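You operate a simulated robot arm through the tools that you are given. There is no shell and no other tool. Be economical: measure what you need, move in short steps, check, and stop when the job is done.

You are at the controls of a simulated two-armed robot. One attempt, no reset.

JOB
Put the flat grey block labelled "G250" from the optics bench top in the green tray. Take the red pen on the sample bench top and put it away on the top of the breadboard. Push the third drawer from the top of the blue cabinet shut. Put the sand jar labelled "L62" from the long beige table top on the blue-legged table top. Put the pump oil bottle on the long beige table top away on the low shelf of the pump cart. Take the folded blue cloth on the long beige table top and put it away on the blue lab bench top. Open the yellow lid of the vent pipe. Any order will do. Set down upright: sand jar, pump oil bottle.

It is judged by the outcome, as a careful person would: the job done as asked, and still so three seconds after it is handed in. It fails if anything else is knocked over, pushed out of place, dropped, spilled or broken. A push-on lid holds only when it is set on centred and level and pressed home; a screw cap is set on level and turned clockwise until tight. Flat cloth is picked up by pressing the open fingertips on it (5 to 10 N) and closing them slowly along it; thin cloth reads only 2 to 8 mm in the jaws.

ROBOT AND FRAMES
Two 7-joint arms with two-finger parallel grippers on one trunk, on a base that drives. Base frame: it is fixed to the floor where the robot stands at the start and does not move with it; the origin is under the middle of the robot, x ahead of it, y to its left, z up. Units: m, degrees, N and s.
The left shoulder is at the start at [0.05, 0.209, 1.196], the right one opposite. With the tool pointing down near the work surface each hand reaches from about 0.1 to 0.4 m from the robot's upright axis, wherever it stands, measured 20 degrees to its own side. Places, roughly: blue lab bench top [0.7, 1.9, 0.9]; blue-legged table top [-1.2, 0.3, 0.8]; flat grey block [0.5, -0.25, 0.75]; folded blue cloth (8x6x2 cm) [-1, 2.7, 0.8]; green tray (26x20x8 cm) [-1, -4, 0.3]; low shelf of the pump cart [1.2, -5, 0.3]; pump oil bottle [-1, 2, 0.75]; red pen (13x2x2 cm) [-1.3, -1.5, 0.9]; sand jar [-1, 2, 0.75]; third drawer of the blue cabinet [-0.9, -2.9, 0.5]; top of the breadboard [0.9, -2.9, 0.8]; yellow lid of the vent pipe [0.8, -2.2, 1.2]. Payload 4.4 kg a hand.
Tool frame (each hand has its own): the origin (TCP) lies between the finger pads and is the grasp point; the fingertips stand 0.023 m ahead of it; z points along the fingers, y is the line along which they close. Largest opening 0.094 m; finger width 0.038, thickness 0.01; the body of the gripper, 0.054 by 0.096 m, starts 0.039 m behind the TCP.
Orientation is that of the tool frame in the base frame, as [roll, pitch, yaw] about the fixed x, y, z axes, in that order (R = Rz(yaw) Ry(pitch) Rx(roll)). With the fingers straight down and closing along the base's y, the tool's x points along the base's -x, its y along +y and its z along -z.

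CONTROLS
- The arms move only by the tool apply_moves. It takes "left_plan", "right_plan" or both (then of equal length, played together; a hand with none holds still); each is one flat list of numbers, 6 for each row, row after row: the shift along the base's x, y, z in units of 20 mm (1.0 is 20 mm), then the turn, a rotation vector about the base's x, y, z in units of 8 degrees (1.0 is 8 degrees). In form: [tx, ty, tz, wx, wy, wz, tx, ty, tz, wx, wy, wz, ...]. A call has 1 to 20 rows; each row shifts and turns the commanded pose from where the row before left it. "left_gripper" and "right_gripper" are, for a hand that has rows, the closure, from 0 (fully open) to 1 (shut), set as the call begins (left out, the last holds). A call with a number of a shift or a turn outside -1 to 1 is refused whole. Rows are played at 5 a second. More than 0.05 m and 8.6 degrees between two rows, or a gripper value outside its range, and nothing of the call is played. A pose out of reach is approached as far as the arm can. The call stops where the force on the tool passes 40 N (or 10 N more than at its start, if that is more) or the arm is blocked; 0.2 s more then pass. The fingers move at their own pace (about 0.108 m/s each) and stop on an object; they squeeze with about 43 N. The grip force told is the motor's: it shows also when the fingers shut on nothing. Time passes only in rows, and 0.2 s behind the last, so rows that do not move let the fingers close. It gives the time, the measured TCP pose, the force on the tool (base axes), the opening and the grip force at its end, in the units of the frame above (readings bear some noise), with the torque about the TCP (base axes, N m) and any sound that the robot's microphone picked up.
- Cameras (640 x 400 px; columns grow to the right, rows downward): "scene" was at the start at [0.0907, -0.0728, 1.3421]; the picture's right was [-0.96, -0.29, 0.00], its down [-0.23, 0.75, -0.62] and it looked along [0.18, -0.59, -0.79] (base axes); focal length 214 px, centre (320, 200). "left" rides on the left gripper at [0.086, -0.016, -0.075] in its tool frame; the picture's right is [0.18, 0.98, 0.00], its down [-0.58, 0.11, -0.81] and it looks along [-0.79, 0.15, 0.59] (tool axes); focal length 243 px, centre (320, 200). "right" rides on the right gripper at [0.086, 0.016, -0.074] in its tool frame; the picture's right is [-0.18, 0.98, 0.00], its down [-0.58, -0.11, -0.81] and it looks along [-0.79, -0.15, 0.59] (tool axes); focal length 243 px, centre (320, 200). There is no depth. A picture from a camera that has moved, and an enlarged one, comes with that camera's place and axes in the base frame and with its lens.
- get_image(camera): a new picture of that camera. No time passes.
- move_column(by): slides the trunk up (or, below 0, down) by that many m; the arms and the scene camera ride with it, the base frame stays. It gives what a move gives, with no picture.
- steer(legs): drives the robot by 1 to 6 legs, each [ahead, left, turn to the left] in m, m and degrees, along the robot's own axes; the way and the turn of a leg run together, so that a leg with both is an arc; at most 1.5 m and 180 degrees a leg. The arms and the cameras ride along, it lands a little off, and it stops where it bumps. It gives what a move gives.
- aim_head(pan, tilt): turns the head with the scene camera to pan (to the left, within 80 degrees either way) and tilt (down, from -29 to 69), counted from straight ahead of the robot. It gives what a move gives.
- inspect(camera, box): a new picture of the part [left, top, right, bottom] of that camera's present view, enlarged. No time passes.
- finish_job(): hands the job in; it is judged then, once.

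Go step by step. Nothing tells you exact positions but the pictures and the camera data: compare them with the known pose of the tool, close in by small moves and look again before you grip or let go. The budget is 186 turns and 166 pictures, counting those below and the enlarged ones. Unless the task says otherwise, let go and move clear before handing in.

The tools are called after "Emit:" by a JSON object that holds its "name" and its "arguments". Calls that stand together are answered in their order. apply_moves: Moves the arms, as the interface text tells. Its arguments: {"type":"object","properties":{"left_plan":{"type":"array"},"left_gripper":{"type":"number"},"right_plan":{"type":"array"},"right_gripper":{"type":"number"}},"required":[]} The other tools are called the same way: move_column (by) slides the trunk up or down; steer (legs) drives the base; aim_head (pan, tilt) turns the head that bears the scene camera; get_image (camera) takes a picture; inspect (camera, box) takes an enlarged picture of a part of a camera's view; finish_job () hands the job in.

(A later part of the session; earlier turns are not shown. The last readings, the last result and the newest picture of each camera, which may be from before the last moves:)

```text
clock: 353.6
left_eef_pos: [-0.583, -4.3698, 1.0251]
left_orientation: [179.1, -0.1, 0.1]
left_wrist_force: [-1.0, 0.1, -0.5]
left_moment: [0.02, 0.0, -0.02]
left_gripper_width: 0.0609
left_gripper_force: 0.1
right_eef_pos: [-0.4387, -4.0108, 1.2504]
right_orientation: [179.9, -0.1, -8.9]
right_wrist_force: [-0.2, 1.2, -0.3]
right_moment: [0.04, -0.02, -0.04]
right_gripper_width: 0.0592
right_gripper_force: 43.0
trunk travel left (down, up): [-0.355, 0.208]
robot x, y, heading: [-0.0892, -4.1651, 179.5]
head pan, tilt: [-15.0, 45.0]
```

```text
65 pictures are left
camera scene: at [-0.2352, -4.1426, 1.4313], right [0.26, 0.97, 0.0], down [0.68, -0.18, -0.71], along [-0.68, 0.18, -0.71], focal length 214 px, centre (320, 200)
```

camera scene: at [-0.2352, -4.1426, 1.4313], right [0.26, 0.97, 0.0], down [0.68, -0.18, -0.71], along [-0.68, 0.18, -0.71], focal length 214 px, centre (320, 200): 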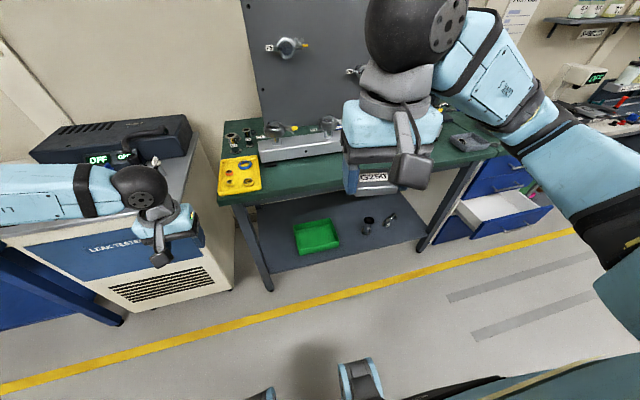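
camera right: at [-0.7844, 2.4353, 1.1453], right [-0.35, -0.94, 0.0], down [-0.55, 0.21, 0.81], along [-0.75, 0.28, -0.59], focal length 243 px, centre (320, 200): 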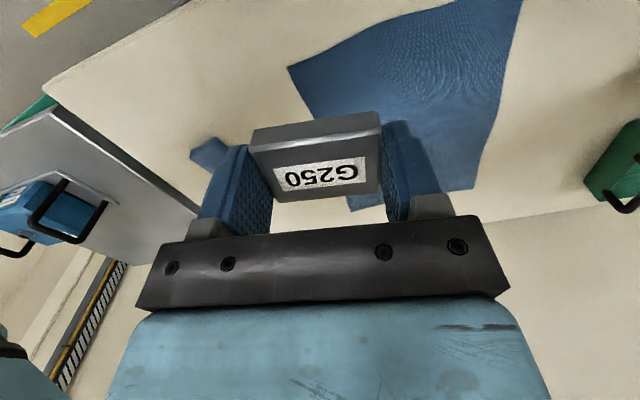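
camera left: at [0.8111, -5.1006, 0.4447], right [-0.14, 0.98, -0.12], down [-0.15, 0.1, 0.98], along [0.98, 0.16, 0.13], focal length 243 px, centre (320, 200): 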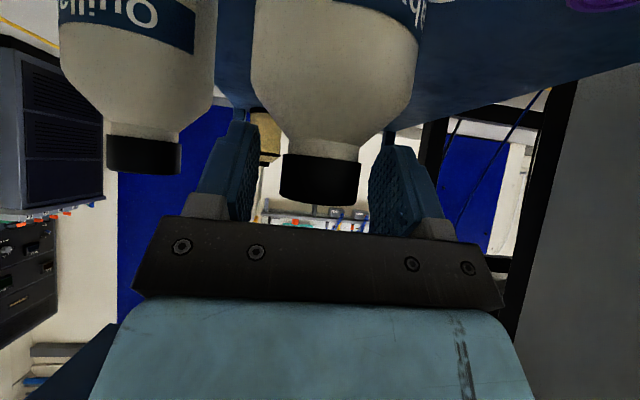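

Emit:
{"name": "move_column", "arguments": {"by": -0.35}}

Emit:
{"name": "apply_moves", "arguments": {"right_plan": [-0.65, 0.125, -1, 0, 0.28, 0.055, -0.65, 0.125, -1, 0, 0.28, 0.055, -0.65, 0.125, -1, 0, 0.28, 0.055, -0.65, 0.125, -1, 0, 0.28, 0.055, -0.65, 0.125, -1, 0, 0.28, 0.055, -0.65, 0.125, -1, 0, 0.28, 0.055, -0.65, 0.125, -1, 0, 0.28, 0.055, -0.65, 0.125, -1, 0, 0.28, 0.055, -0.65, 0.125, -1, 0, 0.28, 0.055, -0.65, 0.125, -1, 0, 0.28, 0.055, -0.65, 0.125, -1, 0, 0.28, 0.055, -0.65, 0.125, -1, 0, 0.28, 0.055, -0.65, 0.125, -1, 0, 0.28, 0.055, -0.65, 0.125, -1, 0, 0.28, 0.055, -0.65, 0.125, -1, 0, 0.28, 0.055, -0.65, 0.125, -1, 0, 0.28, 0.055, -0.65, 0.125, -1, 0, 0.28, 0.055, -0.65, 0.125, -1, 0, 0.28, 0.055, -0.65, 0.125, -1, 0, 0.28, 0.055, -0.65, 0.125, -1, 0, 0.28, 0.055], "left_plan": [0.4, 0, 0.5, 0, 0, 0, 0.4, 0, 0.5, 0, 0, 0, 0.4, 0, 0.5, 0, 0, 0, 0.4, 0, 0.5, 0, 0, 0, 0.4, 0, 0.5, 0, 0, 0, 0.4, 0, 0.5, 0, 0, 0, 0.4, 0, 0.5, 0, 0, 0, 0.4, 0, 0.5, 0, 0, 0, 0.4, 0, 0.5, 0, 0, 0, 0.4, 0, 0.5, 0, 0, 0, 0.4, 0, 0.5, 0, 0, 0, 0.4, 0, 0.5, 0, 0, 0, 0.4, 0, 0.5, 0, 0, 0, 0.4, 0, 0.5, 0, 0, 0, 0.4, 0, 0.5, 0, 0, 0, 0.4, 0, 0.5, 0, 0, 0, 0.4, 0, 0.5, 0, 0, 0, 0.4, 0, 0.5, 0, 0, 0, 0.4, 0, 0.5, 0, 0, 0, 0.4, 0, 0.5, 0, 0, 0]}}

Emit:
{"name": "aim_head", "arguments": {"pan": -10, "tilt": 35}}

Emit:
{"name": "get_image", "arguments": {"camera": "scene"}}

Emit:
{"name": "get_image", "arguments": {"camera": "right"}}

```text
clock: 357.0
left_eef_pos: [-0.5839, -4.3708, 0.6736]
left_orientation: [179.2, -0.2, 0.1]
left_wrist_force: [0.3, 0.4, -0.2]
left_moment: [0.01, -0.01, 0.0]
left_gripper_width: 0.061
left_gripper_force: 0.1
right_eef_pos: [-0.4373, -4.0088, 0.9012]
right_orientation: [179.8, -0.1, -9.0]
right_wrist_force: [0.5, 0.2, -1.7]
right_moment: [-0.05, -0.01, -0.02]
right_gripper_width: 0.0591
right_gripper_force: 42.7
trunk travel left (down, up): [-0.005, 0.558]
robot x, y, heading: [-0.09, -4.1616, 179.9]
head pan, tilt: [-15.0, 45.0]
```

```text
clock: 361.2
left_eef_pos: [-0.4233, -4.3697, 0.8753]
left_orientation: [179.1, -0.3, 0.1]
left_wrist_force: [-0.3, -0.3, 0.4]
left_moment: [-0.02, 0.02, -0.02]
left_gripper_width: 0.0613
left_gripper_force: 0.2
right_eef_pos: [-0.6867, -3.9699, 0.5128]
right_orientation: [174.8, 42.9, -1.8]
right_wrist_force: [0.0, -0.6, -2.1]
right_moment: [0.0, -0.04, 0.01]
right_gripper_width: 0.0589
right_gripper_force: 43.2
right hand out of reach, approached as far as the arm can: row 20
trunk travel left (down, up): [-0.005, 0.558]
robot x, y, heading: [-0.0908, -4.1614, 180.0]
head pan, tilt: [-15.0, 45.0]
```

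```text
clock: 361.9
left_eef_pos: [-0.4236, -4.3692, 0.874]
left_orientation: [179.2, -0.2, 0.1]
left_wrist_force: [0.1, -1.0, 0.2]
left_moment: [-0.02, 0.0, -0.02]
left_gripper_width: 0.0613
left_gripper_force: 0.0
right_eef_pos: [-0.6857, -3.9698, 0.5144]
right_orientation: [175.0, 42.9, -1.6]
right_wrist_force: [0.4, -0.1, -0.8]
right_moment: [-0.01, 0.0, 0.0]
right_gripper_width: 0.059
right_gripper_force: 42.8
trunk travel left (down, up): [-0.005, 0.558]
robot x, y, heading: [-0.0915, -4.1661, 179.7]
head pan, tilt: [-10.0, 35.0]
```

```text
64 pictures are left
camera scene: at [-0.2433, -4.1482, 1.0961], right [0.18, 0.98, 0.0], down [0.57, -0.1, -0.82], along [-0.81, 0.14, -0.57], focal length 214 px, centre (320, 200)
```

scene: 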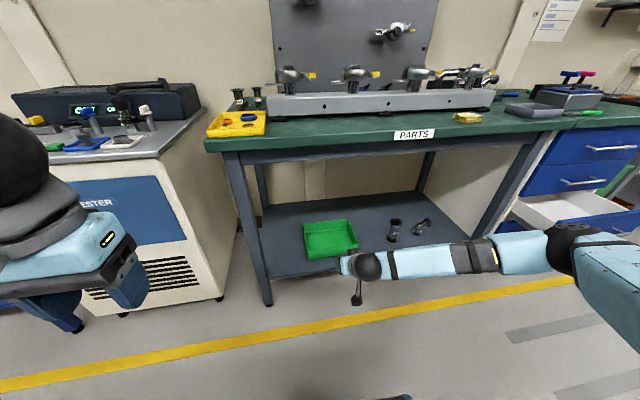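

```text
63 pictures are left
camera right: at [-0.5699, -3.9829, 0.5109], right [-0.1, -0.98, 0.19], down [0.12, 0.18, 0.98], along [-0.99, 0.12, 0.1], focal length 243 px, centre (320, 200)
```

right: 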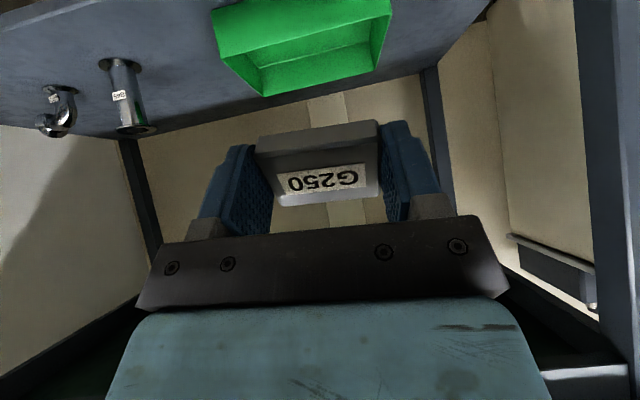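

Emit:
{"name": "steer", "arguments": {"legs": [[0.28, 0, 0]]}}

Emit:
{"name": "apply_moves", "arguments": {"right_plan": [0, 0, -1, 0, -0.3, 0, 0, 0, -1, 0, -0.4, 0, 0, 0, -1, 0, -0.4, 0, 0, 0, -0.5, 0, -0.4, 0]}}

Emit:
{"name": "get_image", "arguments": {"camera": "scene"}}

Emit:
{"name": "get_image", "arguments": {"camera": "right"}}

```text
clock: 363.9
left_eef_pos: [-0.7001, -4.3687, 0.8748]
left_orientation: [179.2, -0.2, 0.0]
left_wrist_force: [-0.8, -0.2, -0.6]
left_moment: [0.01, -0.02, 0.0]
left_gripper_width: 0.0613
left_gripper_force: 0.2
right_eef_pos: [-0.9631, -3.9692, 0.5148]
right_orientation: [175.1, 42.9, -1.7]
right_wrist_force: [0.2, 0.7, -1.1]
right_moment: [-0.01, -0.03, 0.01]
right_gripper_width: 0.0588
right_gripper_force: 43.0
trunk travel left (down, up): [-0.005, 0.558]
robot x, y, heading: [-0.3626, -4.1642, 179.8]
head pan, tilt: [-10.0, 35.0]
```

```text
clock: 364.9
left_eef_pos: [-0.6995, -4.369, 0.8736]
left_orientation: [179.2, -0.2, 0.1]
left_wrist_force: [-0.9, 0.4, 0.5]
left_moment: [-0.01, -0.01, 0.05]
left_gripper_width: 0.0613
left_gripper_force: 0.0
right_eef_pos: [-0.9629, -3.9687, 0.4453]
right_orientation: [175.4, 30.8, -1.5]
right_wrist_force: [0.4, -0.2, -1.0]
right_moment: [-0.02, 0.0, 0.02]
right_gripper_width: 0.0592
right_gripper_force: 43.1
trunk travel left (down, up): [-0.005, 0.558]
robot x, y, heading: [-0.3672, -4.161, 179.7]
head pan, tilt: [-10.0, 35.0]
```

```text
62 pictures are left
camera scene: at [-0.5206, -4.1474, 1.0961], right [0.18, 0.98, 0.0], down [0.56, -0.1, -0.82], along [-0.81, 0.14, -0.57], focal length 214 px, centre (320, 200)
```

scene: 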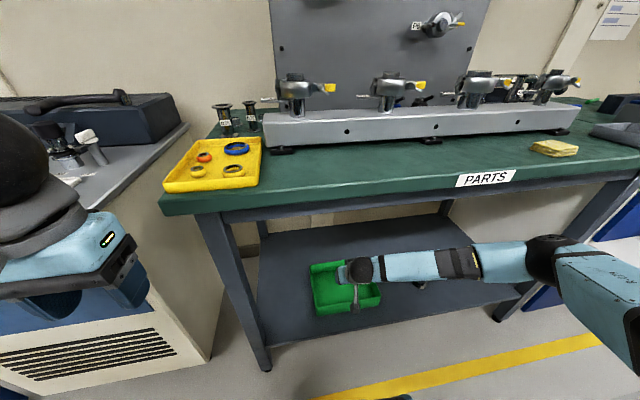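

```text
61 pictures are left
camera right: at [-0.8487, -3.9818, 0.4653], right [-0.14, -0.98, 0.16], down [-0.09, 0.18, 0.98], along [-0.99, 0.13, -0.11], focal length 243 px, centre (320, 200)
```

right: 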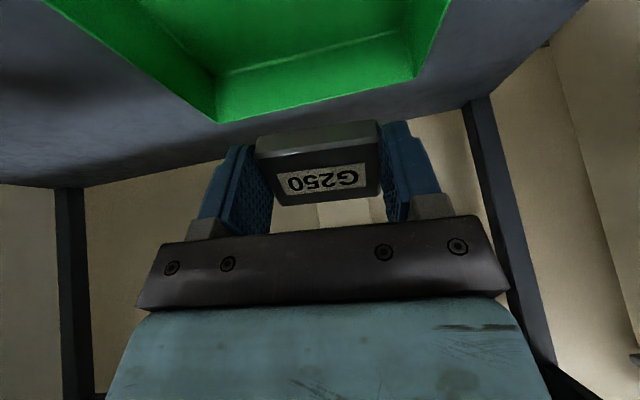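

Emit:
{"name": "apply_moves", "arguments": {"right_plan": [-0.22, 0, -1, 0, -0.52, 0, -0.22, 0, -1, 0, -0.52, 0, -0.22, 0, -1, 0, -0.52, 0, -0.22, 0, -1, 0, -0.52, 0, -0.22, 0, -1, 0, -0.52, 0]}}

Emit:
{"name": "get_image", "arguments": {"camera": "right"}}

Emit:
{"name": "inspect", "arguments": {"camera": "scene", "box": [290, 230, 410, 330]}}

```text
clock: 366.1
left_eef_pos: [-0.7017, -4.3687, 0.8742]
left_orientation: [179.1, -0.2, 0.0]
left_wrist_force: [0.2, -0.2, -0.1]
left_moment: [-0.01, 0.03, 0.01]
left_gripper_width: 0.0612
left_gripper_force: 0.1
right_eef_pos: [-0.9849, -3.971, 0.3441]
right_orientation: [176.0, 10.0, -1.4]
right_wrist_force: [0.0, 0.2, -1.3]
right_moment: [0.01, 0.01, -0.01]
right_gripper_width: 0.0592
right_gripper_force: 42.9
trunk travel left (down, up): [-0.005, 0.558]
robot x, y, heading: [-0.3685, -4.1618, 179.6]
head pan, tilt: [-10.0, 35.0]
```

```text
60 pictures are left
camera right: at [-0.8863, -3.9834, 0.4035], right [-0.19, -0.98, 0.1], down [-0.43, 0.18, 0.89], along [-0.88, 0.13, -0.45], focal length 243 px, centre (320, 200)
```

right: 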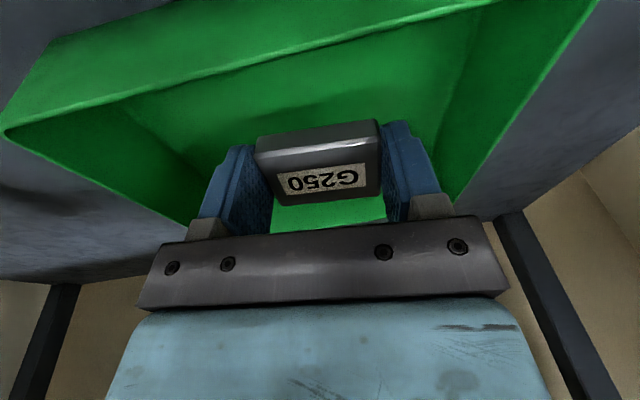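

```text
4.00 times, centred on (350, 280) of scene
camera zoom: at [-0.5206, -4.1474, 1.0961], right [0.18, 0.98, 0.0], down [0.56, -0.1, -0.82], along [-0.81, 0.14, -0.57], focal length 858 px, centre (200, -120)
```

zoom: 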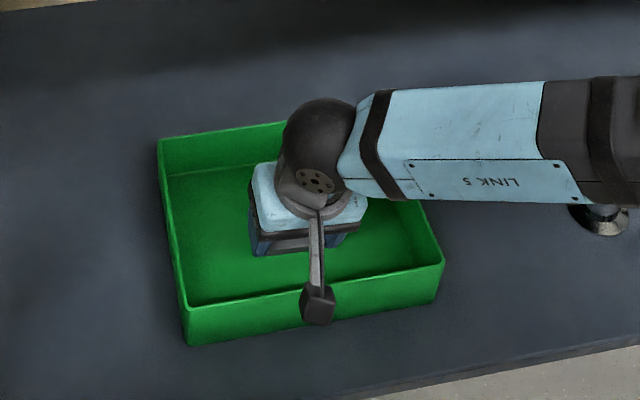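

Emit:
{"name": "apply_moves", "arguments": {"right_plan": [-0.5, 0, 0, 0, -0.4, 0, -0.5, 0, 0, 0, -0.4, 0, -0.5, 0, 0, 0, -0.4, 0, 0, 0, -0.4, 0, 0, 0, 0, 0, -0.4, 0, 0, 0]}}

Emit:
{"name": "apply_moves", "arguments": {"right_plan": [0, 0, -0.2, 0, 0, 0, 0, 0, -0.2, 0, 0, 0]}}

Emit:
{"name": "get_image", "arguments": {"camera": "right"}}

```text
clock: 367.2
left_eef_pos: [-0.7009, -4.3691, 0.875]
left_orientation: [179.1, -0.3, 0.0]
left_wrist_force: [0.3, 0.1, 0.6]
left_moment: [-0.01, 0.03, -0.01]
left_gripper_width: 0.061
left_gripper_force: 0.1
right_eef_pos: [-1.015, -3.97, 0.327]
right_orientation: [176.1, 0.4, -1.3]
right_wrist_force: [0.1, -0.6, -0.3]
right_moment: [0.01, -0.02, 0.01]
right_gripper_width: 0.0593
right_gripper_force: 42.9
trunk travel left (down, up): [-0.005, 0.558]
robot x, y, heading: [-0.3703, -4.1591, 180.1]
head pan, tilt: [-10.0, 35.0]
```

```text
clock: 367.9
left_eef_pos: [-0.7015, -4.3695, 0.875]
left_orientation: [179.1, -0.3, -0.1]
left_wrist_force: [-0.2, 0.7, -0.2]
left_moment: [0.0, 0.01, -0.01]
left_gripper_width: 0.0612
left_gripper_force: 0.2
right_eef_pos: [-1.0143, -3.9686, 0.3195]
right_orientation: [176.0, 0.5, -1.3]
right_wrist_force: [-0.3, -0.4, -1.7]
right_moment: [-0.02, 0.0, 0.01]
right_gripper_width: 0.059
right_gripper_force: 43.4
trunk travel left (down, up): [-0.005, 0.558]
robot x, y, heading: [-0.3667, -4.1646, 179.8]
head pan, tilt: [-10.0, 35.0]
```

```text
58 pictures are left
camera right: at [-0.9269, -3.9812, 0.3945], right [-0.2, -0.98, 0.07], down [-0.57, 0.18, 0.8], along [-0.79, 0.13, -0.59], focal length 243 px, centre (320, 200)
```

right: 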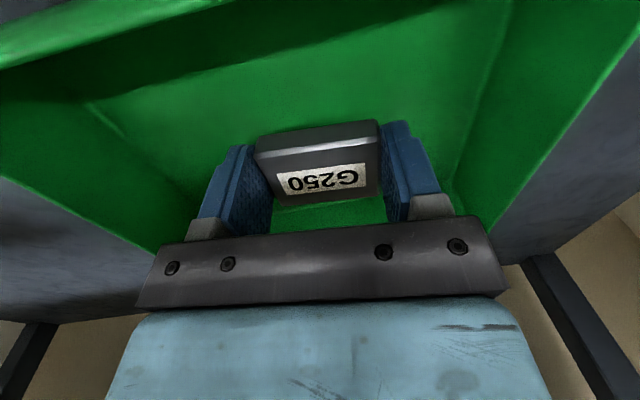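

Emit:
{"name": "apply_moves", "arguments": {"right_plan": [0, 0, -0.25, 0, 0, 0, 0, 0, -0.25, 0, 0, 0, 0, 0, -0.25, 0, 0, 0]}}

Emit:
{"name": "apply_moves", "arguments": {"right_plan": [0, 0, -0.25, 0, 0, 0, 0, 0, -0.25, 0, 0, 0, 0, 0, -0.25, 0, 0, 0]}}

Emit:
{"name": "get_image", "arguments": {"camera": "right"}}

```text
clock: 368.6
left_eef_pos: [-0.7014, -4.3685, 0.8747]
left_orientation: [179.1, -0.2, 0.1]
left_wrist_force: [0.2, -0.1, -1.1]
left_moment: [-0.01, 0.04, 0.0]
left_gripper_width: 0.0613
left_gripper_force: 0.0
right_eef_pos: [-1.0141, -3.9689, 0.3052]
right_orientation: [176.2, 0.5, -1.2]
right_wrist_force: [0.5, -0.5, -1.2]
right_moment: [0.0, -0.04, -0.03]
right_gripper_width: 0.0591
right_gripper_force: 43.2
trunk travel left (down, up): [-0.005, 0.558]
robot x, y, heading: [-0.3691, -4.1611, 179.9]
head pan, tilt: [-10.0, 35.0]
```

```text
clock: 369.4
left_eef_pos: [-0.7011, -4.3697, 0.875]
left_orientation: [179.1, -0.1, 0.0]
left_wrist_force: [-0.5, -0.2, -0.3]
left_moment: [0.01, 0.01, -0.03]
left_gripper_width: 0.061
left_gripper_force: 0.1
right_eef_pos: [-1.0144, -3.9685, 0.2901]
right_orientation: [176.1, 0.5, -1.2]
right_wrist_force: [0.0, 0.2, -0.7]
right_moment: [0.02, 0.0, -0.02]
right_gripper_width: 0.059
right_gripper_force: 43.1
trunk travel left (down, up): [-0.005, 0.558]
robot x, y, heading: [-0.3666, -4.1626, 179.8]
head pan, tilt: [-10.0, 35.0]
```

```text
57 pictures are left
camera right: at [-0.9265, -3.9819, 0.365], right [-0.2, -0.98, 0.07], down [-0.57, 0.18, 0.8], along [-0.8, 0.12, -0.59], focal length 243 px, centre (320, 200)
```

right: 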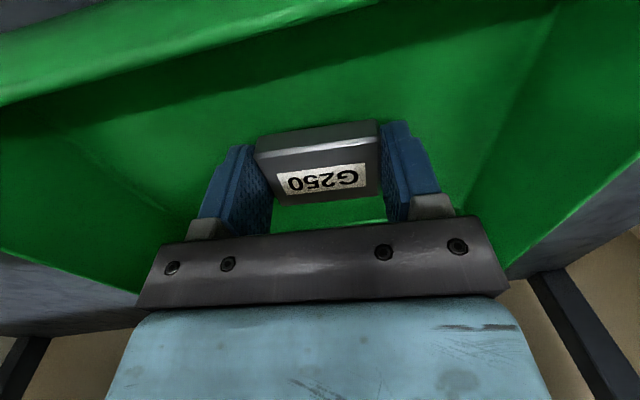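

Emit:
{"name": "apply_moves", "arguments": {"right_plan": [0, 0, -0.25, 0, 0, 0, 0, 0, -0.25, 0, 0, 0, 0, 0, -0.25, 0, 0, 0]}}

Emit:
{"name": "apply_moves", "arguments": {"right_plan": [0, 0, -0.25, 0, 0, 0, 0, 0, -0.25, 0, 0, 0]}}

Emit:
{"name": "get_image", "arguments": {"camera": "right"}}

```text
clock: 370.2
left_eef_pos: [-0.7002, -4.3691, 0.8745]
left_orientation: [179.0, -0.2, 0.1]
left_wrist_force: [-0.7, -0.3, -0.6]
left_moment: [-0.01, -0.01, 0.0]
left_gripper_width: 0.0612
left_gripper_force: 0.1
right_eef_pos: [-1.0143, -3.97, 0.2762]
right_orientation: [176.1, 0.4, -1.3]
right_wrist_force: [0.4, -0.6, -1.2]
right_moment: [-0.02, -0.01, -0.02]
right_gripper_width: 0.0591
right_gripper_force: 43.4
trunk travel left (down, up): [-0.005, 0.558]
robot x, y, heading: [-0.3702, -4.1624, 179.9]
head pan, tilt: [-10.0, 35.0]
```

```text
clock: 370.9
left_eef_pos: [-0.699, -4.3693, 0.8763]
left_orientation: [179.3, 0.0, 0.0]
left_wrist_force: [-1.1, -0.7, -0.8]
left_moment: [0.0, -0.01, 0.02]
left_gripper_width: 0.0608
left_gripper_force: 0.0
right_eef_pos: [-1.0164, -3.9703, 0.2706]
right_orientation: [176.2, 0.8, -1.3]
right_wrist_force: [9.7, 3.0, 33.4]
right_moment: [1.09, -0.62, -0.26]
right_gripper_width: 0.0591
right_gripper_force: 42.8
trunk travel left (down, up): [-0.005, 0.558]
robot x, y, heading: [-0.3699, -4.1599, 180.0]
head pan, tilt: [-10.0, 35.0]
```

```text
56 pictures are left
camera right: at [-0.9281, -3.9818, 0.3446], right [-0.2, -0.98, 0.07], down [-0.57, 0.18, 0.81], along [-0.8, 0.13, -0.59], focal length 243 px, centre (320, 200)
```

right: 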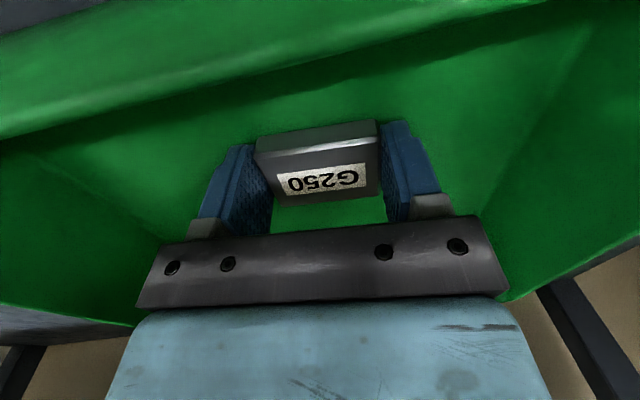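

Emit:
{"name": "apply_moves", "arguments": {"right_plan": [0, 0, 0.1, 0, 0, 0]}}

Emit:
{"name": "apply_moves", "arguments": {"right_plan": [0, 0, 0, 0, 0, 0, 0, 0, 0, 0, 0, 0, 0, 0, 0, 0, 0, 0], "right_gripper": 0.2}}

Emit:
{"name": "apply_moves", "arguments": {"right_plan": [0, 0, 0.5, 0, 0, 0, 0, 0, 1, 0, 0, 0, 0, 0, 1, 0, 0, 0, 0, 0, 1, 0, 0, 0, 0, 0, 1, 0, 0.3, 0, 0.2, 0, 1, 0, 0.3, 0, 0.3, 0, 1, 0, 0.4, 0, 0.5, 0, 1, 0, 0.5, 0, 0.5, 0, 1, 0, 0.5, 0, 0.5, 0, 0.8, 0, 0.5, 0, 0.5, 0, 0.5, 0, 0.5, 0]}}

Emit:
{"name": "get_image", "arguments": {"camera": "right"}}

Emit:
{"name": "steer", "arguments": {"legs": [[-0.35, 0, 0]]}}

Emit:
{"name": "get_image", "arguments": {"camera": "scene"}}

```text
clock: 371.2
left_eef_pos: [-0.6998, -4.3691, 0.8761]
left_orientation: [179.2, -0.1, -0.1]
left_wrist_force: [0.1, 0.6, 0.6]
left_moment: [0.01, -0.01, -0.04]
left_gripper_width: 0.061
left_gripper_force: 0.1
right_eef_pos: [-1.0159, -3.9692, 0.2703]
right_orientation: [176.1, 0.7, -1.3]
right_wrist_force: [-3.4, 1.9, 24.7]
right_moment: [0.85, -0.29, 0.1]
right_gripper_width: 0.0592
right_gripper_force: 42.6
trunk travel left (down, up): [-0.005, 0.558]
robot x, y, heading: [-0.3661, -4.1627, 179.6]
head pan, tilt: [-10.0, 35.0]
```

```text
clock: 372.1
left_eef_pos: [-0.6994, -4.3691, 0.8757]
left_orientation: [179.3, -0.1, 0.0]
left_wrist_force: [0.0, 0.2, 0.2]
left_moment: [-0.03, 0.04, -0.03]
left_gripper_width: 0.0613
left_gripper_force: 0.1
right_eef_pos: [-1.0156, -3.9699, 0.2705]
right_orientation: [176.1, 0.7, -1.2]
right_wrist_force: [-3.2, -10.6, 30.7]
right_moment: [0.9, -0.42, 0.01]
right_gripper_width: 0.0691
right_gripper_force: 0.1
trunk travel left (down, up): [-0.005, 0.558]
robot x, y, heading: [-0.3679, -4.165, 179.6]
head pan, tilt: [-10.0, 35.0]
```

```text
clock: 374.4
left_eef_pos: [-0.7009, -4.3695, 0.8747]
left_orientation: [179.1, -0.2, 0.0]
left_wrist_force: [-1.3, -0.3, -0.1]
left_moment: [0.02, 0.0, -0.02]
left_gripper_width: 0.0612
left_gripper_force: 0.1
right_eef_pos: [-0.965, -3.9691, 0.4658]
right_orientation: [175.6, 24.6, -1.5]
right_wrist_force: [-1.0, -0.4, 0.3]
right_moment: [0.03, 0.04, -0.02]
right_gripper_width: 0.0751
right_gripper_force: 0.1
trunk travel left (down, up): [-0.005, 0.558]
robot x, y, heading: [-0.3641, -4.1651, 179.6]
head pan, tilt: [-10.0, 35.0]
```

```text
55 pictures are left
camera right: at [-0.8534, -3.9819, 0.4973], right [-0.16, -0.98, 0.14], down [-0.19, 0.17, 0.97], along [-0.97, 0.13, -0.22], focal length 243 px, centre (320, 200)
```

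right: 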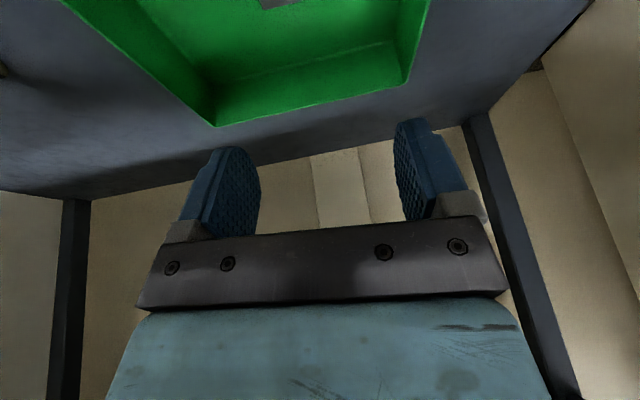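

```text
clock: 376.7
left_eef_pos: [-0.3541, -4.3697, 0.8757]
left_orientation: [179.1, -0.2, -0.2]
left_wrist_force: [-0.5, 0.2, -0.7]
left_moment: [0.01, 0.0, 0.02]
left_gripper_width: 0.061
left_gripper_force: 0.1
right_eef_pos: [-0.6179, -3.9691, 0.4645]
right_orientation: [175.5, 24.5, -1.6]
right_wrist_force: [-0.1, 0.2, -0.3]
right_moment: [-0.01, 0.01, 0.03]
right_gripper_width: 0.0754
right_gripper_force: 0.1
trunk travel left (down, up): [-0.005, 0.558]
robot x, y, heading: [-0.022, -4.164, 179.7]
head pan, tilt: [-10.0, 35.0]
```

```text
54 pictures are left
camera scene: at [-0.1746, -4.1485, 1.0962], right [0.18, 0.98, 0.0], down [0.56, -0.1, -0.82], along [-0.81, 0.15, -0.57], focal length 214 px, centre (320, 200)
```

scene: 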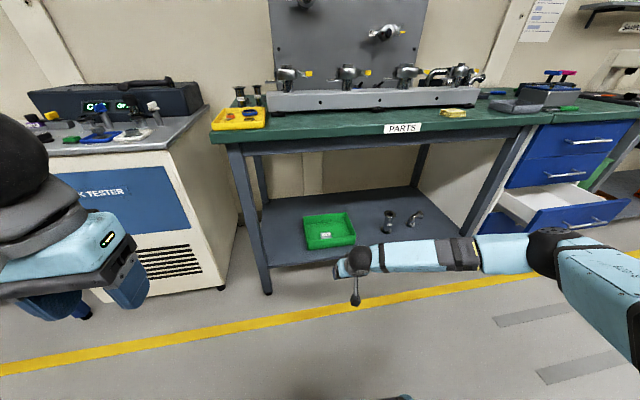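

Block lies in the green tray. Next the open third drawer: strafe right with the right hand closed and look.

Emit:
{"name": "steer", "arguments": {"legs": [[-0.08, 0, 0], [0, -1.06, 0]]}}

Emit:
{"name": "apply_moves", "arguments": {"right_plan": [0, 0, 0, 0, 0.6, 0, 0, 0, 0, 0, 0.6, 0, 0, 0, 0, 0, 0.6, 0], "right_gripper": 1}}

Emit:
{"name": "get_image", "arguments": {"camera": "scene"}}

Emit:
{"name": "get_image", "arguments": {"camera": "right"}}

```text
clock: 387.0
left_eef_pos: [-0.2729, -3.3084, 0.8742]
left_orientation: [179.1, -0.2, 0.4]
left_wrist_force: [-0.3, 0.3, -0.6]
left_moment: [0.02, -0.01, -0.02]
left_gripper_width: 0.0611
left_gripper_force: 0.0
right_eef_pos: [-0.5387, -2.9101, 0.4649]
right_orientation: [175.6, 24.4, -1.0]
right_wrist_force: [0.2, 0.1, 0.7]
right_moment: [0.0, 0.02, 0.01]
right_gripper_width: 0.0752
right_gripper_force: 0.1
trunk travel left (down, up): [-0.005, 0.558]
robot x, y, heading: [0.0544, -3.0998, -179.4]
head pan, tilt: [-10.0, 35.0]
```

```text
clock: 387.8
left_eef_pos: [-0.273, -3.308, 0.8741]
left_orientation: [179.2, -0.1, 0.4]
left_wrist_force: [0.6, 0.1, 0.2]
left_moment: [0.01, -0.01, -0.01]
left_gripper_width: 0.0614
left_gripper_force: 0.1
right_eef_pos: [-0.5393, -2.9099, 0.4637]
right_orientation: [175.2, 39.0, -1.2]
right_wrist_force: [0.3, 0.1, 0.4]
right_moment: [0.0, -0.03, -0.02]
right_gripper_width: 0.0
right_gripper_force: 42.1
trunk travel left (down, up): [-0.005, 0.558]
robot x, y, heading: [0.0587, -3.101, -179.9]
head pan, tilt: [-10.0, 35.0]
```

```text
53 pictures are left
camera scene: at [-0.0945, -3.0855, 1.0962], right [0.17, 0.99, 0.0], down [0.57, -0.1, -0.82], along [-0.81, 0.14, -0.57], focal length 214 px, centre (320, 200)
```

scene: 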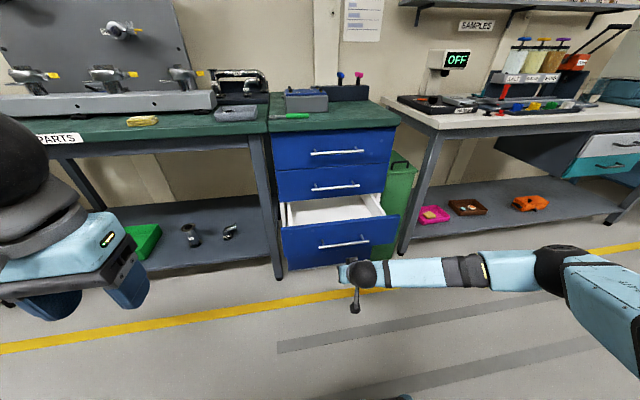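

```text
52 pictures are left
camera right: at [-0.4232, -2.9221, 0.4687], right [-0.11, -0.98, 0.18], down [0.05, 0.17, 0.98], along [-0.99, 0.12, 0.03], focal length 243 px, centre (320, 200)
```

right: 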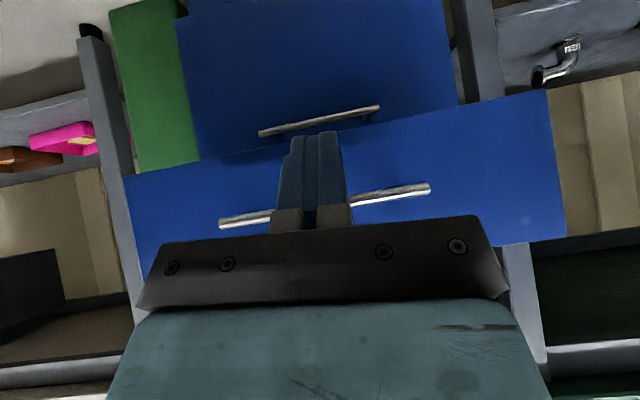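

Emit:
{"name": "apply_moves", "arguments": {"right_plan": [0, 0, -0.75, 0, 0, 0]}}

Emit:
{"name": "steer", "arguments": {"legs": [[0.24, 0, 0]]}}

Emit:
{"name": "get_image", "arguments": {"camera": "scene"}}

Emit:
{"name": "get_image", "arguments": {"camera": "right"}}

```text
clock: 388.2
left_eef_pos: [-0.2734, -3.308, 0.8745]
left_orientation: [179.1, -0.2, 0.4]
left_wrist_force: [-0.9, 0.4, -1.1]
left_moment: [-0.01, 0.02, 0.04]
left_gripper_width: 0.061
left_gripper_force: 0.0
right_eef_pos: [-0.5394, -2.9112, 0.4483]
right_orientation: [175.3, 38.9, -1.1]
right_wrist_force: [0.1, 0.2, -0.7]
right_moment: [-0.01, 0.02, -0.02]
right_gripper_width: 0.0001
right_gripper_force: 42.6
trunk travel left (down, up): [-0.005, 0.558]
robot x, y, heading: [0.0569, -3.0964, -179.9]
head pan, tilt: [-10.0, 35.0]
```

```text
clock: 390.0
left_eef_pos: [-0.5099, -3.3061, 0.8744]
left_orientation: [179.0, -0.1, 0.1]
left_wrist_force: [-0.1, 0.6, -0.7]
left_moment: [0.0, -0.03, -0.02]
left_gripper_width: 0.0611
left_gripper_force: 0.0
right_eef_pos: [-0.7741, -2.9093, 0.4482]
right_orientation: [175.3, 38.9, -1.4]
right_wrist_force: [0.3, 0.0, 0.9]
right_moment: [-0.01, 0.02, 0.0]
right_gripper_width: 0.0001
right_gripper_force: 42.4
trunk travel left (down, up): [-0.005, 0.558]
robot x, y, heading: [-0.1785, -3.101, 180.0]
head pan, tilt: [-10.0, 35.0]
```

```text
51 pictures are left
camera scene: at [-0.3294, -3.0853, 1.0961], right [0.17, 0.98, 0.0], down [0.56, -0.1, -0.82], along [-0.81, 0.14, -0.57], focal length 214 px, centre (320, 200)
```

scene: 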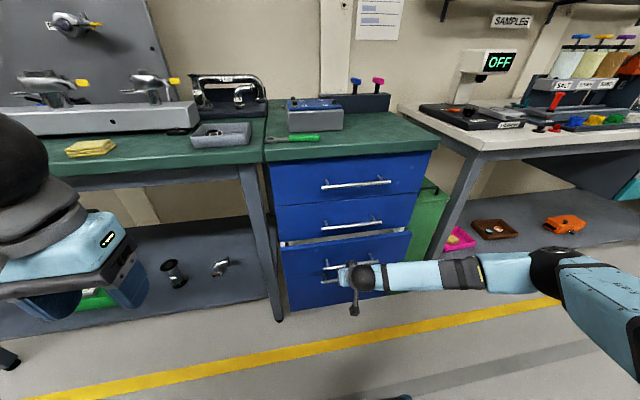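

```text
50 pictures are left
camera right: at [-0.6578, -2.921, 0.4529], right [-0.12, -0.98, 0.18], down [0.05, 0.17, 0.98], along [-0.99, 0.12, 0.03], focal length 243 px, centre (320, 200)
```

right: 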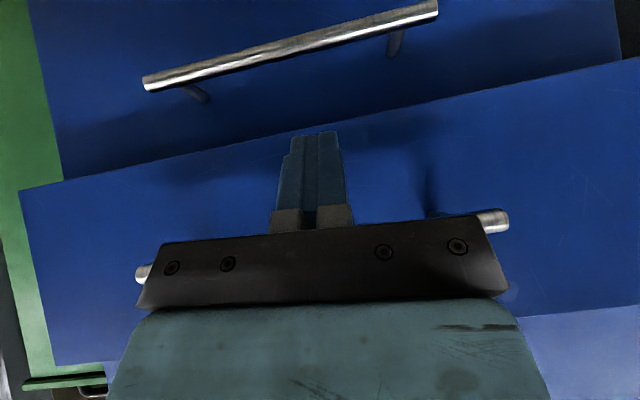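

Emit:
{"name": "apply_moves", "arguments": {"right_plan": [-0.5, 0, 0, 0, 0, 0, -0.5, 0, 0, 0, 0, 0, -0.5, 0, 0, 0, 0, 0, -0.5, 0, 0, 0, 0, 0, -0.5, 0, 0, 0, 0, 0, -0.5, 0, 0, 0, 0, 0, -0.5, 0, 0, 0, 0, 0, -0.5, 0, 0, 0, 0, 0]}}

Emit:
{"name": "inspect", "arguments": {"camera": "scene", "box": [240, 130, 460, 330]}}

```text
clock: 391.3
left_eef_pos: [-0.5092, -3.3066, 0.8747]
left_orientation: [179.1, -0.2, 0.1]
left_wrist_force: [0.0, -0.8, 0.7]
left_moment: [-0.01, -0.02, 0.02]
left_gripper_width: 0.0609
left_gripper_force: 0.0
right_eef_pos: [-0.819, -2.9106, 0.4434]
right_orientation: [175.4, 38.2, -1.1]
right_wrist_force: [-0.1, 0.2, -0.8]
right_moment: [0.02, 0.0, -0.01]
right_gripper_width: 0.0
right_gripper_force: 42.0
trunk travel left (down, up): [-0.005, 0.558]
robot x, y, heading: [-0.175, -3.0971, 179.9]
head pan, tilt: [-10.0, 35.0]
stopped in row 6 (right hand): the force on the tool passed its limit at 48 N (the readings are from after the stop); the commanded pose is now the measured one
```

```text
2.00 times, centred on (350, 230) of scene
camera zoom: at [-0.329, -3.0852, 1.0961], right [0.18, 0.98, 0.0], down [0.56, -0.1, -0.82], along [-0.81, 0.14, -0.57], focal length 429 px, centre (260, 140)
```

zoom: 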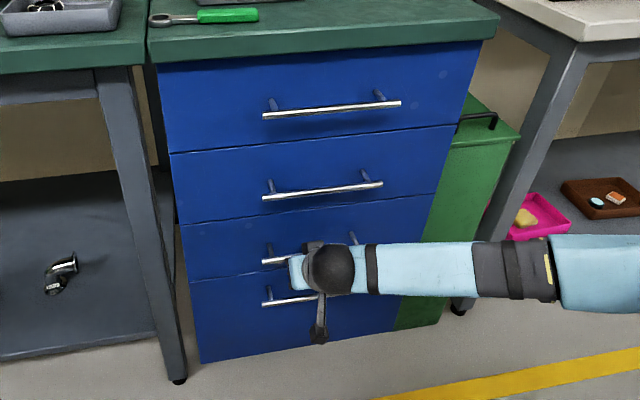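

Drawer is shut and flush. Retreat, raise, and move over to the sample bench for the red pen.

Emit:
{"name": "apply_moves", "arguments": {"right_plan": [1, 0, -0.1, 0, 0, 0, 1, 0, -0.1, 0, 0, 0, 1, 0, 0, 0, 0, 0, 1, 0, 0, 0, 0, 0, 1, 0, 0, 0, 0, 0]}}

Emit:
{"name": "steer", "arguments": {"legs": [[-0.15, 0, 0]]}}

Emit:
{"name": "move_column", "arguments": {"by": 0.3}}

Emit:
{"name": "apply_moves", "arguments": {"right_plan": [0.3, -0.2, 1, 0, -0.4, 0, 0.3, -0.2, 1, 0, -0.4, 0, 0.3, -0.2, 1, 0, -0.4, 0, 0.3, -0.2, 1, 0, -0.4, 0, 0.3, -0.2, 1, 0, -0.4, 0, 0.3, 0, 1, 0, -0.4, 0, 0.3, 0, 1, 0, -0.4, 0, 0.3, 0, 1, 0, -0.4, 0, 0.3, 0, 1, 0, -0.4, 0, 0.3, 0, 1, 0, -0.4, 0, 0.3, 0, 1, 0, -0.4, 0, 0.3, 0, 1, 0, -0.4, 0, 0.3, 0, 1, 0, 0, 0, 0.3, 0, 1, 0, 0, 0, 0.3, 0, 1, 0, 0, 0], "right_gripper": 0}}

Emit:
{"name": "steer", "arguments": {"legs": [[0, -1.3, 0]]}}

Emit:
{"name": "aim_head", "arguments": {"pan": 0, "tilt": 40}}

Emit:
{"name": "get_image", "arguments": {"camera": "scene"}}

```text
clock: 392.5
left_eef_pos: [-0.5089, -3.3068, 0.8746]
left_orientation: [179.1, -0.2, 0.1]
left_wrist_force: [-0.2, 0.3, 0.5]
left_moment: [0.02, -0.02, -0.02]
left_gripper_width: 0.061
left_gripper_force: 0.1
right_eef_pos: [-0.7405, -2.9095, 0.4426]
right_orientation: [175.7, 37.7, -1.0]
right_wrist_force: [0.2, 0.3, 0.2]
right_moment: [0.01, -0.02, 0.0]
right_gripper_width: 0.0
right_gripper_force: 42.7
right hand out of reach, approached as far as the arm can: row 5
trunk travel left (down, up): [-0.005, 0.558]
robot x, y, heading: [-0.1734, -3.0979, 179.8]
head pan, tilt: [-10.0, 35.0]
```

```text
clock: 393.8
left_eef_pos: [-0.3607, -3.3074, 0.8753]
left_orientation: [179.1, -0.1, 0.1]
left_wrist_force: [-0.1, 0.4, 0.5]
left_moment: [-0.01, 0.01, 0.0]
left_gripper_width: 0.0612
left_gripper_force: 0.1
right_eef_pos: [-0.5919, -2.9095, 0.4418]
right_orientation: [175.7, 37.6, -1.0]
right_wrist_force: [0.2, 0.0, 0.2]
right_moment: [0.02, 0.01, -0.05]
right_gripper_width: 0.0
right_gripper_force: 42.8
trunk travel left (down, up): [-0.005, 0.558]
robot x, y, heading: [-0.0316, -3.103, 179.7]
head pan, tilt: [-10.0, 35.0]
```

```text
clock: 396.8
left_eef_pos: [-0.3611, -3.3076, 1.175]
left_orientation: [179.1, -0.2, 0.1]
left_wrist_force: [0.5, 0.9, -0.1]
left_moment: [0.0, -0.02, -0.03]
left_gripper_width: 0.0611
left_gripper_force: 0.2
right_eef_pos: [-0.5927, -2.9093, 0.7409]
right_orientation: [175.7, 37.6, -1.0]
right_wrist_force: [0.3, -0.5, 0.0]
right_moment: [-0.03, 0.02, 0.01]
right_gripper_width: 0.0
right_gripper_force: 42.1
trunk travel left (down, up): [-0.305, 0.258]
robot x, y, heading: [-0.0282, -3.0974, 179.9]
head pan, tilt: [-10.0, 35.0]
```

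```text
clock: 400.0
left_eef_pos: [-0.3603, -3.3063, 1.1743]
left_orientation: [179.1, -0.2, 0.2]
left_wrist_force: [-0.4, 0.2, 1.5]
left_moment: [0.0, 0.0, 0.04]
left_gripper_width: 0.0612
left_gripper_force: 0.1
right_eef_pos: [-0.5024, -2.9301, 1.0407]
right_orientation: [176.3, -0.8, -0.8]
right_wrist_force: [-0.6, -0.4, -0.4]
right_moment: [0.0, -0.04, -0.02]
right_gripper_width: 0.0941
right_gripper_force: 0.0
trunk travel left (down, up): [-0.305, 0.258]
robot x, y, heading: [-0.0284, -3.1033, 179.8]
head pan, tilt: [-10.0, 35.0]
```

```text
clock: 411.6
left_eef_pos: [-0.3525, -2.0054, 1.1752]
left_orientation: [179.1, -0.2, -0.7]
left_wrist_force: [0.6, -0.1, 0.0]
left_moment: [0.02, 0.0, -0.01]
left_gripper_width: 0.0611
left_gripper_force: 0.0
right_eef_pos: [-0.4897, -1.6267, 1.0417]
right_orientation: [176.3, -0.7, -1.5]
right_wrist_force: [-0.4, 0.0, -0.8]
right_moment: [-0.03, 0.02, 0.02]
right_gripper_width: 0.0938
right_gripper_force: 0.1
trunk travel left (down, up): [-0.305, 0.258]
robot x, y, heading: [-0.0176, -1.8025, 179.2]
head pan, tilt: [-10.0, 35.0]
```

```text
clock: 412.4
left_eef_pos: [-0.3536, -2.0058, 1.175]
left_orientation: [179.1, -0.2, -0.7]
left_wrist_force: [0.3, -0.7, -0.5]
left_moment: [-0.03, 0.02, 0.0]
left_gripper_width: 0.0612
left_gripper_force: 0.2
right_eef_pos: [-0.49, -1.6264, 1.0408]
right_orientation: [176.3, -0.8, -1.5]
right_wrist_force: [-0.3, 0.7, 0.9]
right_moment: [-0.03, -0.02, 0.0]
right_gripper_width: 0.0939
right_gripper_force: 0.1
trunk travel left (down, up): [-0.305, 0.258]
robot x, y, heading: [-0.0176, -1.8033, 179.5]
head pan, tilt: [0.0, 40.0]
```

```text
48 pictures are left
camera scene: at [-0.1686, -1.801, 1.3886], right [0.01, 1.0, 0.0], down [0.64, -0.01, -0.77], along [-0.77, 0.01, -0.64], focal length 214 px, centre (320, 200)
```

scene: 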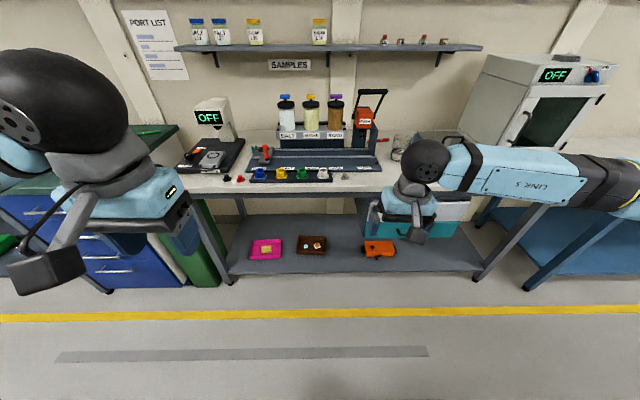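

Emit:
{"name": "steer", "arguments": {"legs": [[0, -0.15, 0], [0.25, 0, 0]]}}

Emit:
{"name": "aim_head", "arguments": {"pan": 0, "tilt": 40}}

Emit:
{"name": "inspect", "arguments": {"camera": "scene", "box": [270, 80, 530, 240]}}

Emit:
{"name": "get_image", "arguments": {"camera": "right"}}

```text
clock: 415.7
left_eef_pos: [-0.5984, -1.8515, 1.1743]
left_orientation: [179.1, -0.3, -1.0]
left_wrist_force: [-0.5, 1.1, -1.1]
left_moment: [-0.01, -0.04, 0.01]
left_gripper_width: 0.0611
left_gripper_force: 0.0
right_eef_pos: [-0.7341, -1.4706, 1.0403]
right_orientation: [176.3, -0.8, -1.9]
right_wrist_force: [0.2, -0.9, -0.3]
right_moment: [-0.02, 0.0, 0.01]
right_gripper_width: 0.0941
right_gripper_force: 0.0
trunk travel left (down, up): [-0.305, 0.258]
robot x, y, heading: [-0.2624, -1.6505, 178.9]
head pan, tilt: [0.0, 40.0]
```

```text
clock: 416.3
left_eef_pos: [-0.5984, -1.8508, 1.1742]
left_orientation: [179.2, -0.2, -1.0]
left_wrist_force: [-0.1, 0.2, -0.4]
left_moment: [0.02, 0.03, 0.0]
left_gripper_width: 0.0608
left_gripper_force: 0.0
right_eef_pos: [-0.733, -1.4717, 1.0409]
right_orientation: [176.4, -0.8, -1.8]
right_wrist_force: [0.2, -0.2, 0.2]
right_moment: [0.01, 0.02, -0.01]
right_gripper_width: 0.0937
right_gripper_force: 0.0
trunk travel left (down, up): [-0.305, 0.258]
robot x, y, heading: [-0.262, -1.6503, 178.6]
head pan, tilt: [0.0, 40.0]
```

```text
2.46 times, centred on (400, 160) of scene
camera zoom: at [-0.413, -1.6477, 1.3885], right [0.02, 1.0, 0.0], down [0.64, -0.01, -0.77], along [-0.77, 0.02, -0.64], focal length 528 px, centre (123, 298)
```

zoom: 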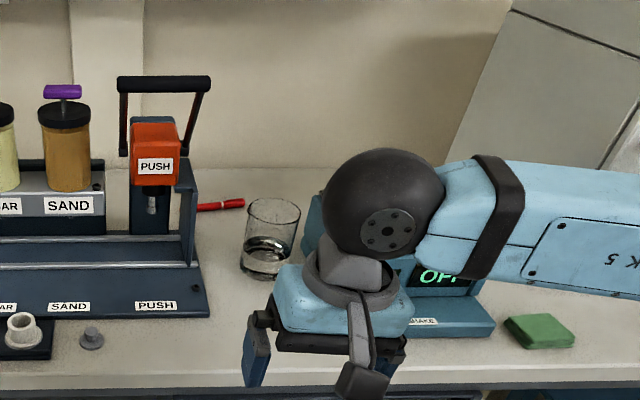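

```text
46 pictures are left
camera right: at [-0.6474, -1.4849, 1.1173], right [-0.22, -0.97, 0.06], down [-0.59, 0.18, 0.79], along [-0.78, 0.14, -0.61], focal length 243 px, centre (320, 200)
```

right: 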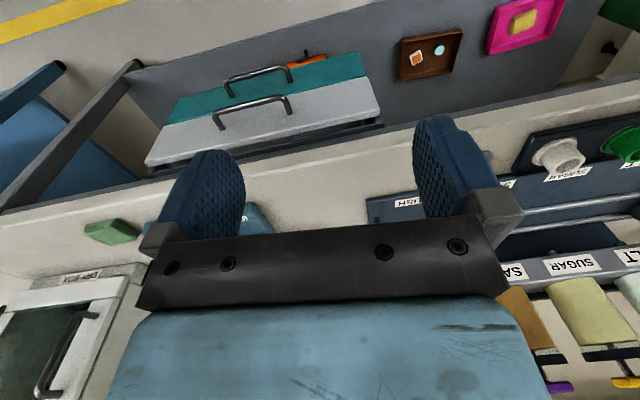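

Pen lies behind the beaker, right of the push station, around [-1.27, -1.45]. Drive closer, raise and turn the right hand so it closes along x.

Emit:
{"name": "apply_moves", "arguments": {"right_plan": [0, 0, 1, 0, 0, 0.9, 0, 0, 1, 0, 0, 0.9, 0, 0.3, 1, 0, 0, 0.9, 0, 0.3, 0.5, 0, 0, 0.9, 0, 0.3, 0, 0, 0, 0.9, 0, 0.3, 0, 0, 0, 0.9, 0, 0.3, 0, 0, 0, 0.9, 0, 0, 0, 0, 0, 0.9, 0, 0, 0, 0, 0, 0.9, 0, 0, 0, 0, 0, 0.9, 0, 0, 0, 0, 0, 0.9, 0, 0, 0, 0, 0, 0.9]}}

Emit:
{"name": "steer", "arguments": {"legs": [[0.25, 0, 1]]}}

Emit:
{"name": "inspect", "arguments": {"camera": "scene", "box": [270, 60, 530, 260]}}

Emit:
{"name": "get_image", "arguments": {"camera": "right"}}

```text
clock: 418.9
left_eef_pos: [-0.5986, -1.8508, 1.1755]
left_orientation: [178.9, -0.2, -1.1]
left_wrist_force: [0.1, -0.4, -0.5]
left_moment: [-0.01, -0.02, 0.02]
left_gripper_width: 0.0614
left_gripper_force: 0.0
right_eef_pos: [-0.7323, -1.4408, 1.1106]
right_orientation: [176.3, -0.7, 63.0]
right_wrist_force: [0.3, 0.0, -1.0]
right_moment: [-0.01, -0.02, 0.03]
right_gripper_width: 0.0943
right_gripper_force: 0.1
right hand out of reach, approached as far as the arm can: row 10, 11, 12
trunk travel left (down, up): [-0.305, 0.258]
robot x, y, heading: [-0.2602, -1.6445, 178.5]
head pan, tilt: [0.0, 40.0]
```

```text
clock: 420.7
left_eef_pos: [-0.8467, -1.8544, 1.1743]
left_orientation: [179.2, -0.2, 0.1]
left_wrist_force: [-0.2, -0.1, 0.1]
left_moment: [-0.01, -0.01, -0.03]
left_gripper_width: 0.0612
left_gripper_force: 0.1
right_eef_pos: [-0.9886, -1.4468, 1.1096]
right_orientation: [176.3, -0.7, 64.0]
right_wrist_force: [-0.3, -0.1, -0.5]
right_moment: [-0.03, 0.02, 0.02]
right_gripper_width: 0.0941
right_gripper_force: 0.1
trunk travel left (down, up): [-0.305, 0.258]
robot x, y, heading: [-0.5115, -1.6429, 179.9]
head pan, tilt: [0.0, 40.0]
```

```text
2.00 times, centred on (400, 160) of scene
camera zoom: at [-0.6649, -1.6475, 1.3885], right [0.0, 1.0, 0.0], down [0.64, 0.0, -0.77], along [-0.77, 0.0, -0.64], focal length 429 px, centre (160, 280)
```

zoom: 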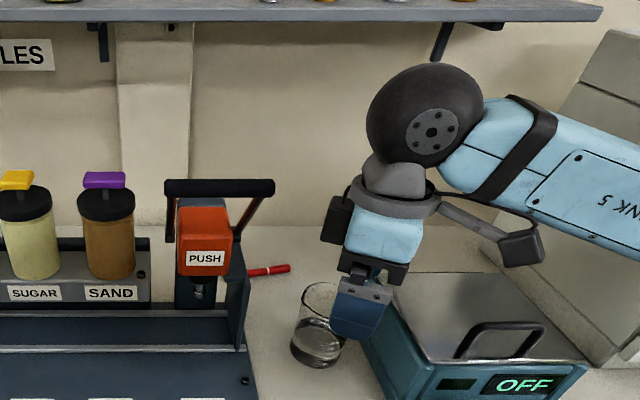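

```text
44 pictures are left
camera right: at [-0.9409, -1.3744, 1.187], right [0.8, -0.6, 0.06], down [-0.4, -0.46, 0.79], along [-0.44, -0.66, -0.61], focal length 243 px, centre (320, 200)
```

right: 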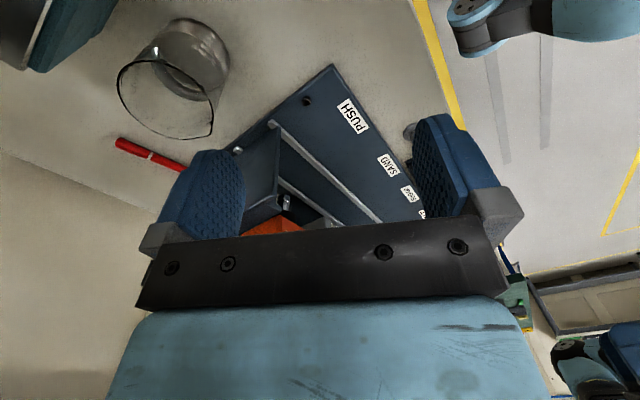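

The pen is too deep to reach facing the bench. I'll stand side-on (heading -y) so the right shoulder is nearer and the hand naturally closes across the pen.

Emit:
{"name": "move_column", "arguments": {"by": 0.15}}

Emit:
{"name": "steer", "arguments": {"legs": [[-0.3, 0, 0], [0, -0.38, 0], [0, 0, 90], [0, -0.3, 0]]}}

Emit:
{"name": "aim_head", "arguments": {"pan": -70, "tilt": 40}}

Emit:
{"name": "get_image", "arguments": {"camera": "scene"}}

```text
clock: 422.5
left_eef_pos: [-0.8458, -1.8545, 1.324]
left_orientation: [179.0, -0.2, 0.1]
left_wrist_force: [1.2, -0.7, -0.2]
left_moment: [0.02, -0.02, 0.0]
left_gripper_width: 0.0612
left_gripper_force: 0.1
right_eef_pos: [-0.9901, -1.4458, 1.2605]
right_orientation: [176.3, -0.8, 64.0]
right_wrist_force: [0.3, 0.3, 0.8]
right_moment: [0.01, 0.01, -0.01]
right_gripper_width: 0.0941
right_gripper_force: 0.1
trunk travel left (down, up): [-0.455, 0.108]
robot x, y, heading: [-0.511, -1.6482, 179.8]
head pan, tilt: [0.0, 40.0]
```

```text
clock: 434.6
left_eef_pos: [-0.3129, -1.5986, 1.325]
left_orientation: [179.1, -0.2, 88.7]
left_wrist_force: [-0.4, -0.1, 0.3]
left_moment: [0.03, -0.01, 0.01]
left_gripper_width: 0.0613
left_gripper_force: 0.0
right_eef_pos: [-0.7231, -1.7319, 1.2607]
right_orientation: [176.3, -0.7, 152.8]
right_wrist_force: [-0.4, 0.3, -0.5]
right_moment: [-0.01, 0.01, -0.04]
right_gripper_width: 0.0937
right_gripper_force: 0.1
trunk travel left (down, up): [-0.455, 0.108]
robot x, y, heading: [-0.5109, -1.2589, -91.6]
head pan, tilt: [0.0, 40.0]
```

```text
clock: 436.1
left_eef_pos: [-0.3132, -1.5996, 1.3258]
left_orientation: [179.2, -0.1, 88.7]
left_wrist_force: [-0.4, 0.7, 0.0]
left_moment: [0.0, -0.01, 0.02]
left_gripper_width: 0.0613
left_gripper_force: 0.0
right_eef_pos: [-0.7233, -1.7314, 1.2606]
right_orientation: [176.2, -0.7, 152.6]
right_wrist_force: [0.8, 0.0, 0.2]
right_moment: [0.0, 0.03, -0.04]
right_gripper_width: 0.0943
right_gripper_force: 0.1
trunk travel left (down, up): [-0.455, 0.108]
robot x, y, heading: [-0.5144, -1.2581, -91.6]
head pan, tilt: [-70.0, 40.0]
```

```text
43 pictures are left
camera scene: at [-0.5932, -1.3556, 1.5386], right [-0.32, 0.95, 0.0], down [0.61, 0.2, -0.77], along [-0.73, -0.24, -0.64], focal length 214 px, centre (320, 200)
```

scene: 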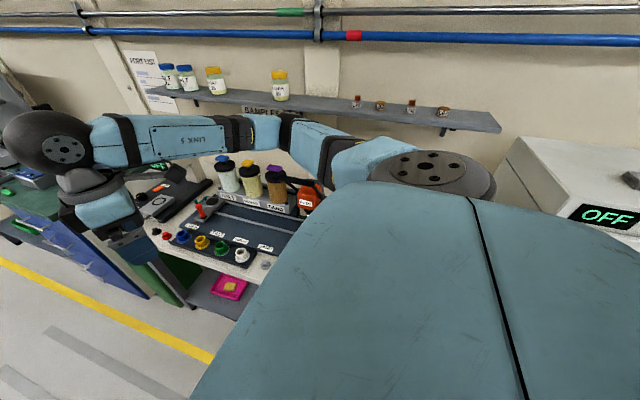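

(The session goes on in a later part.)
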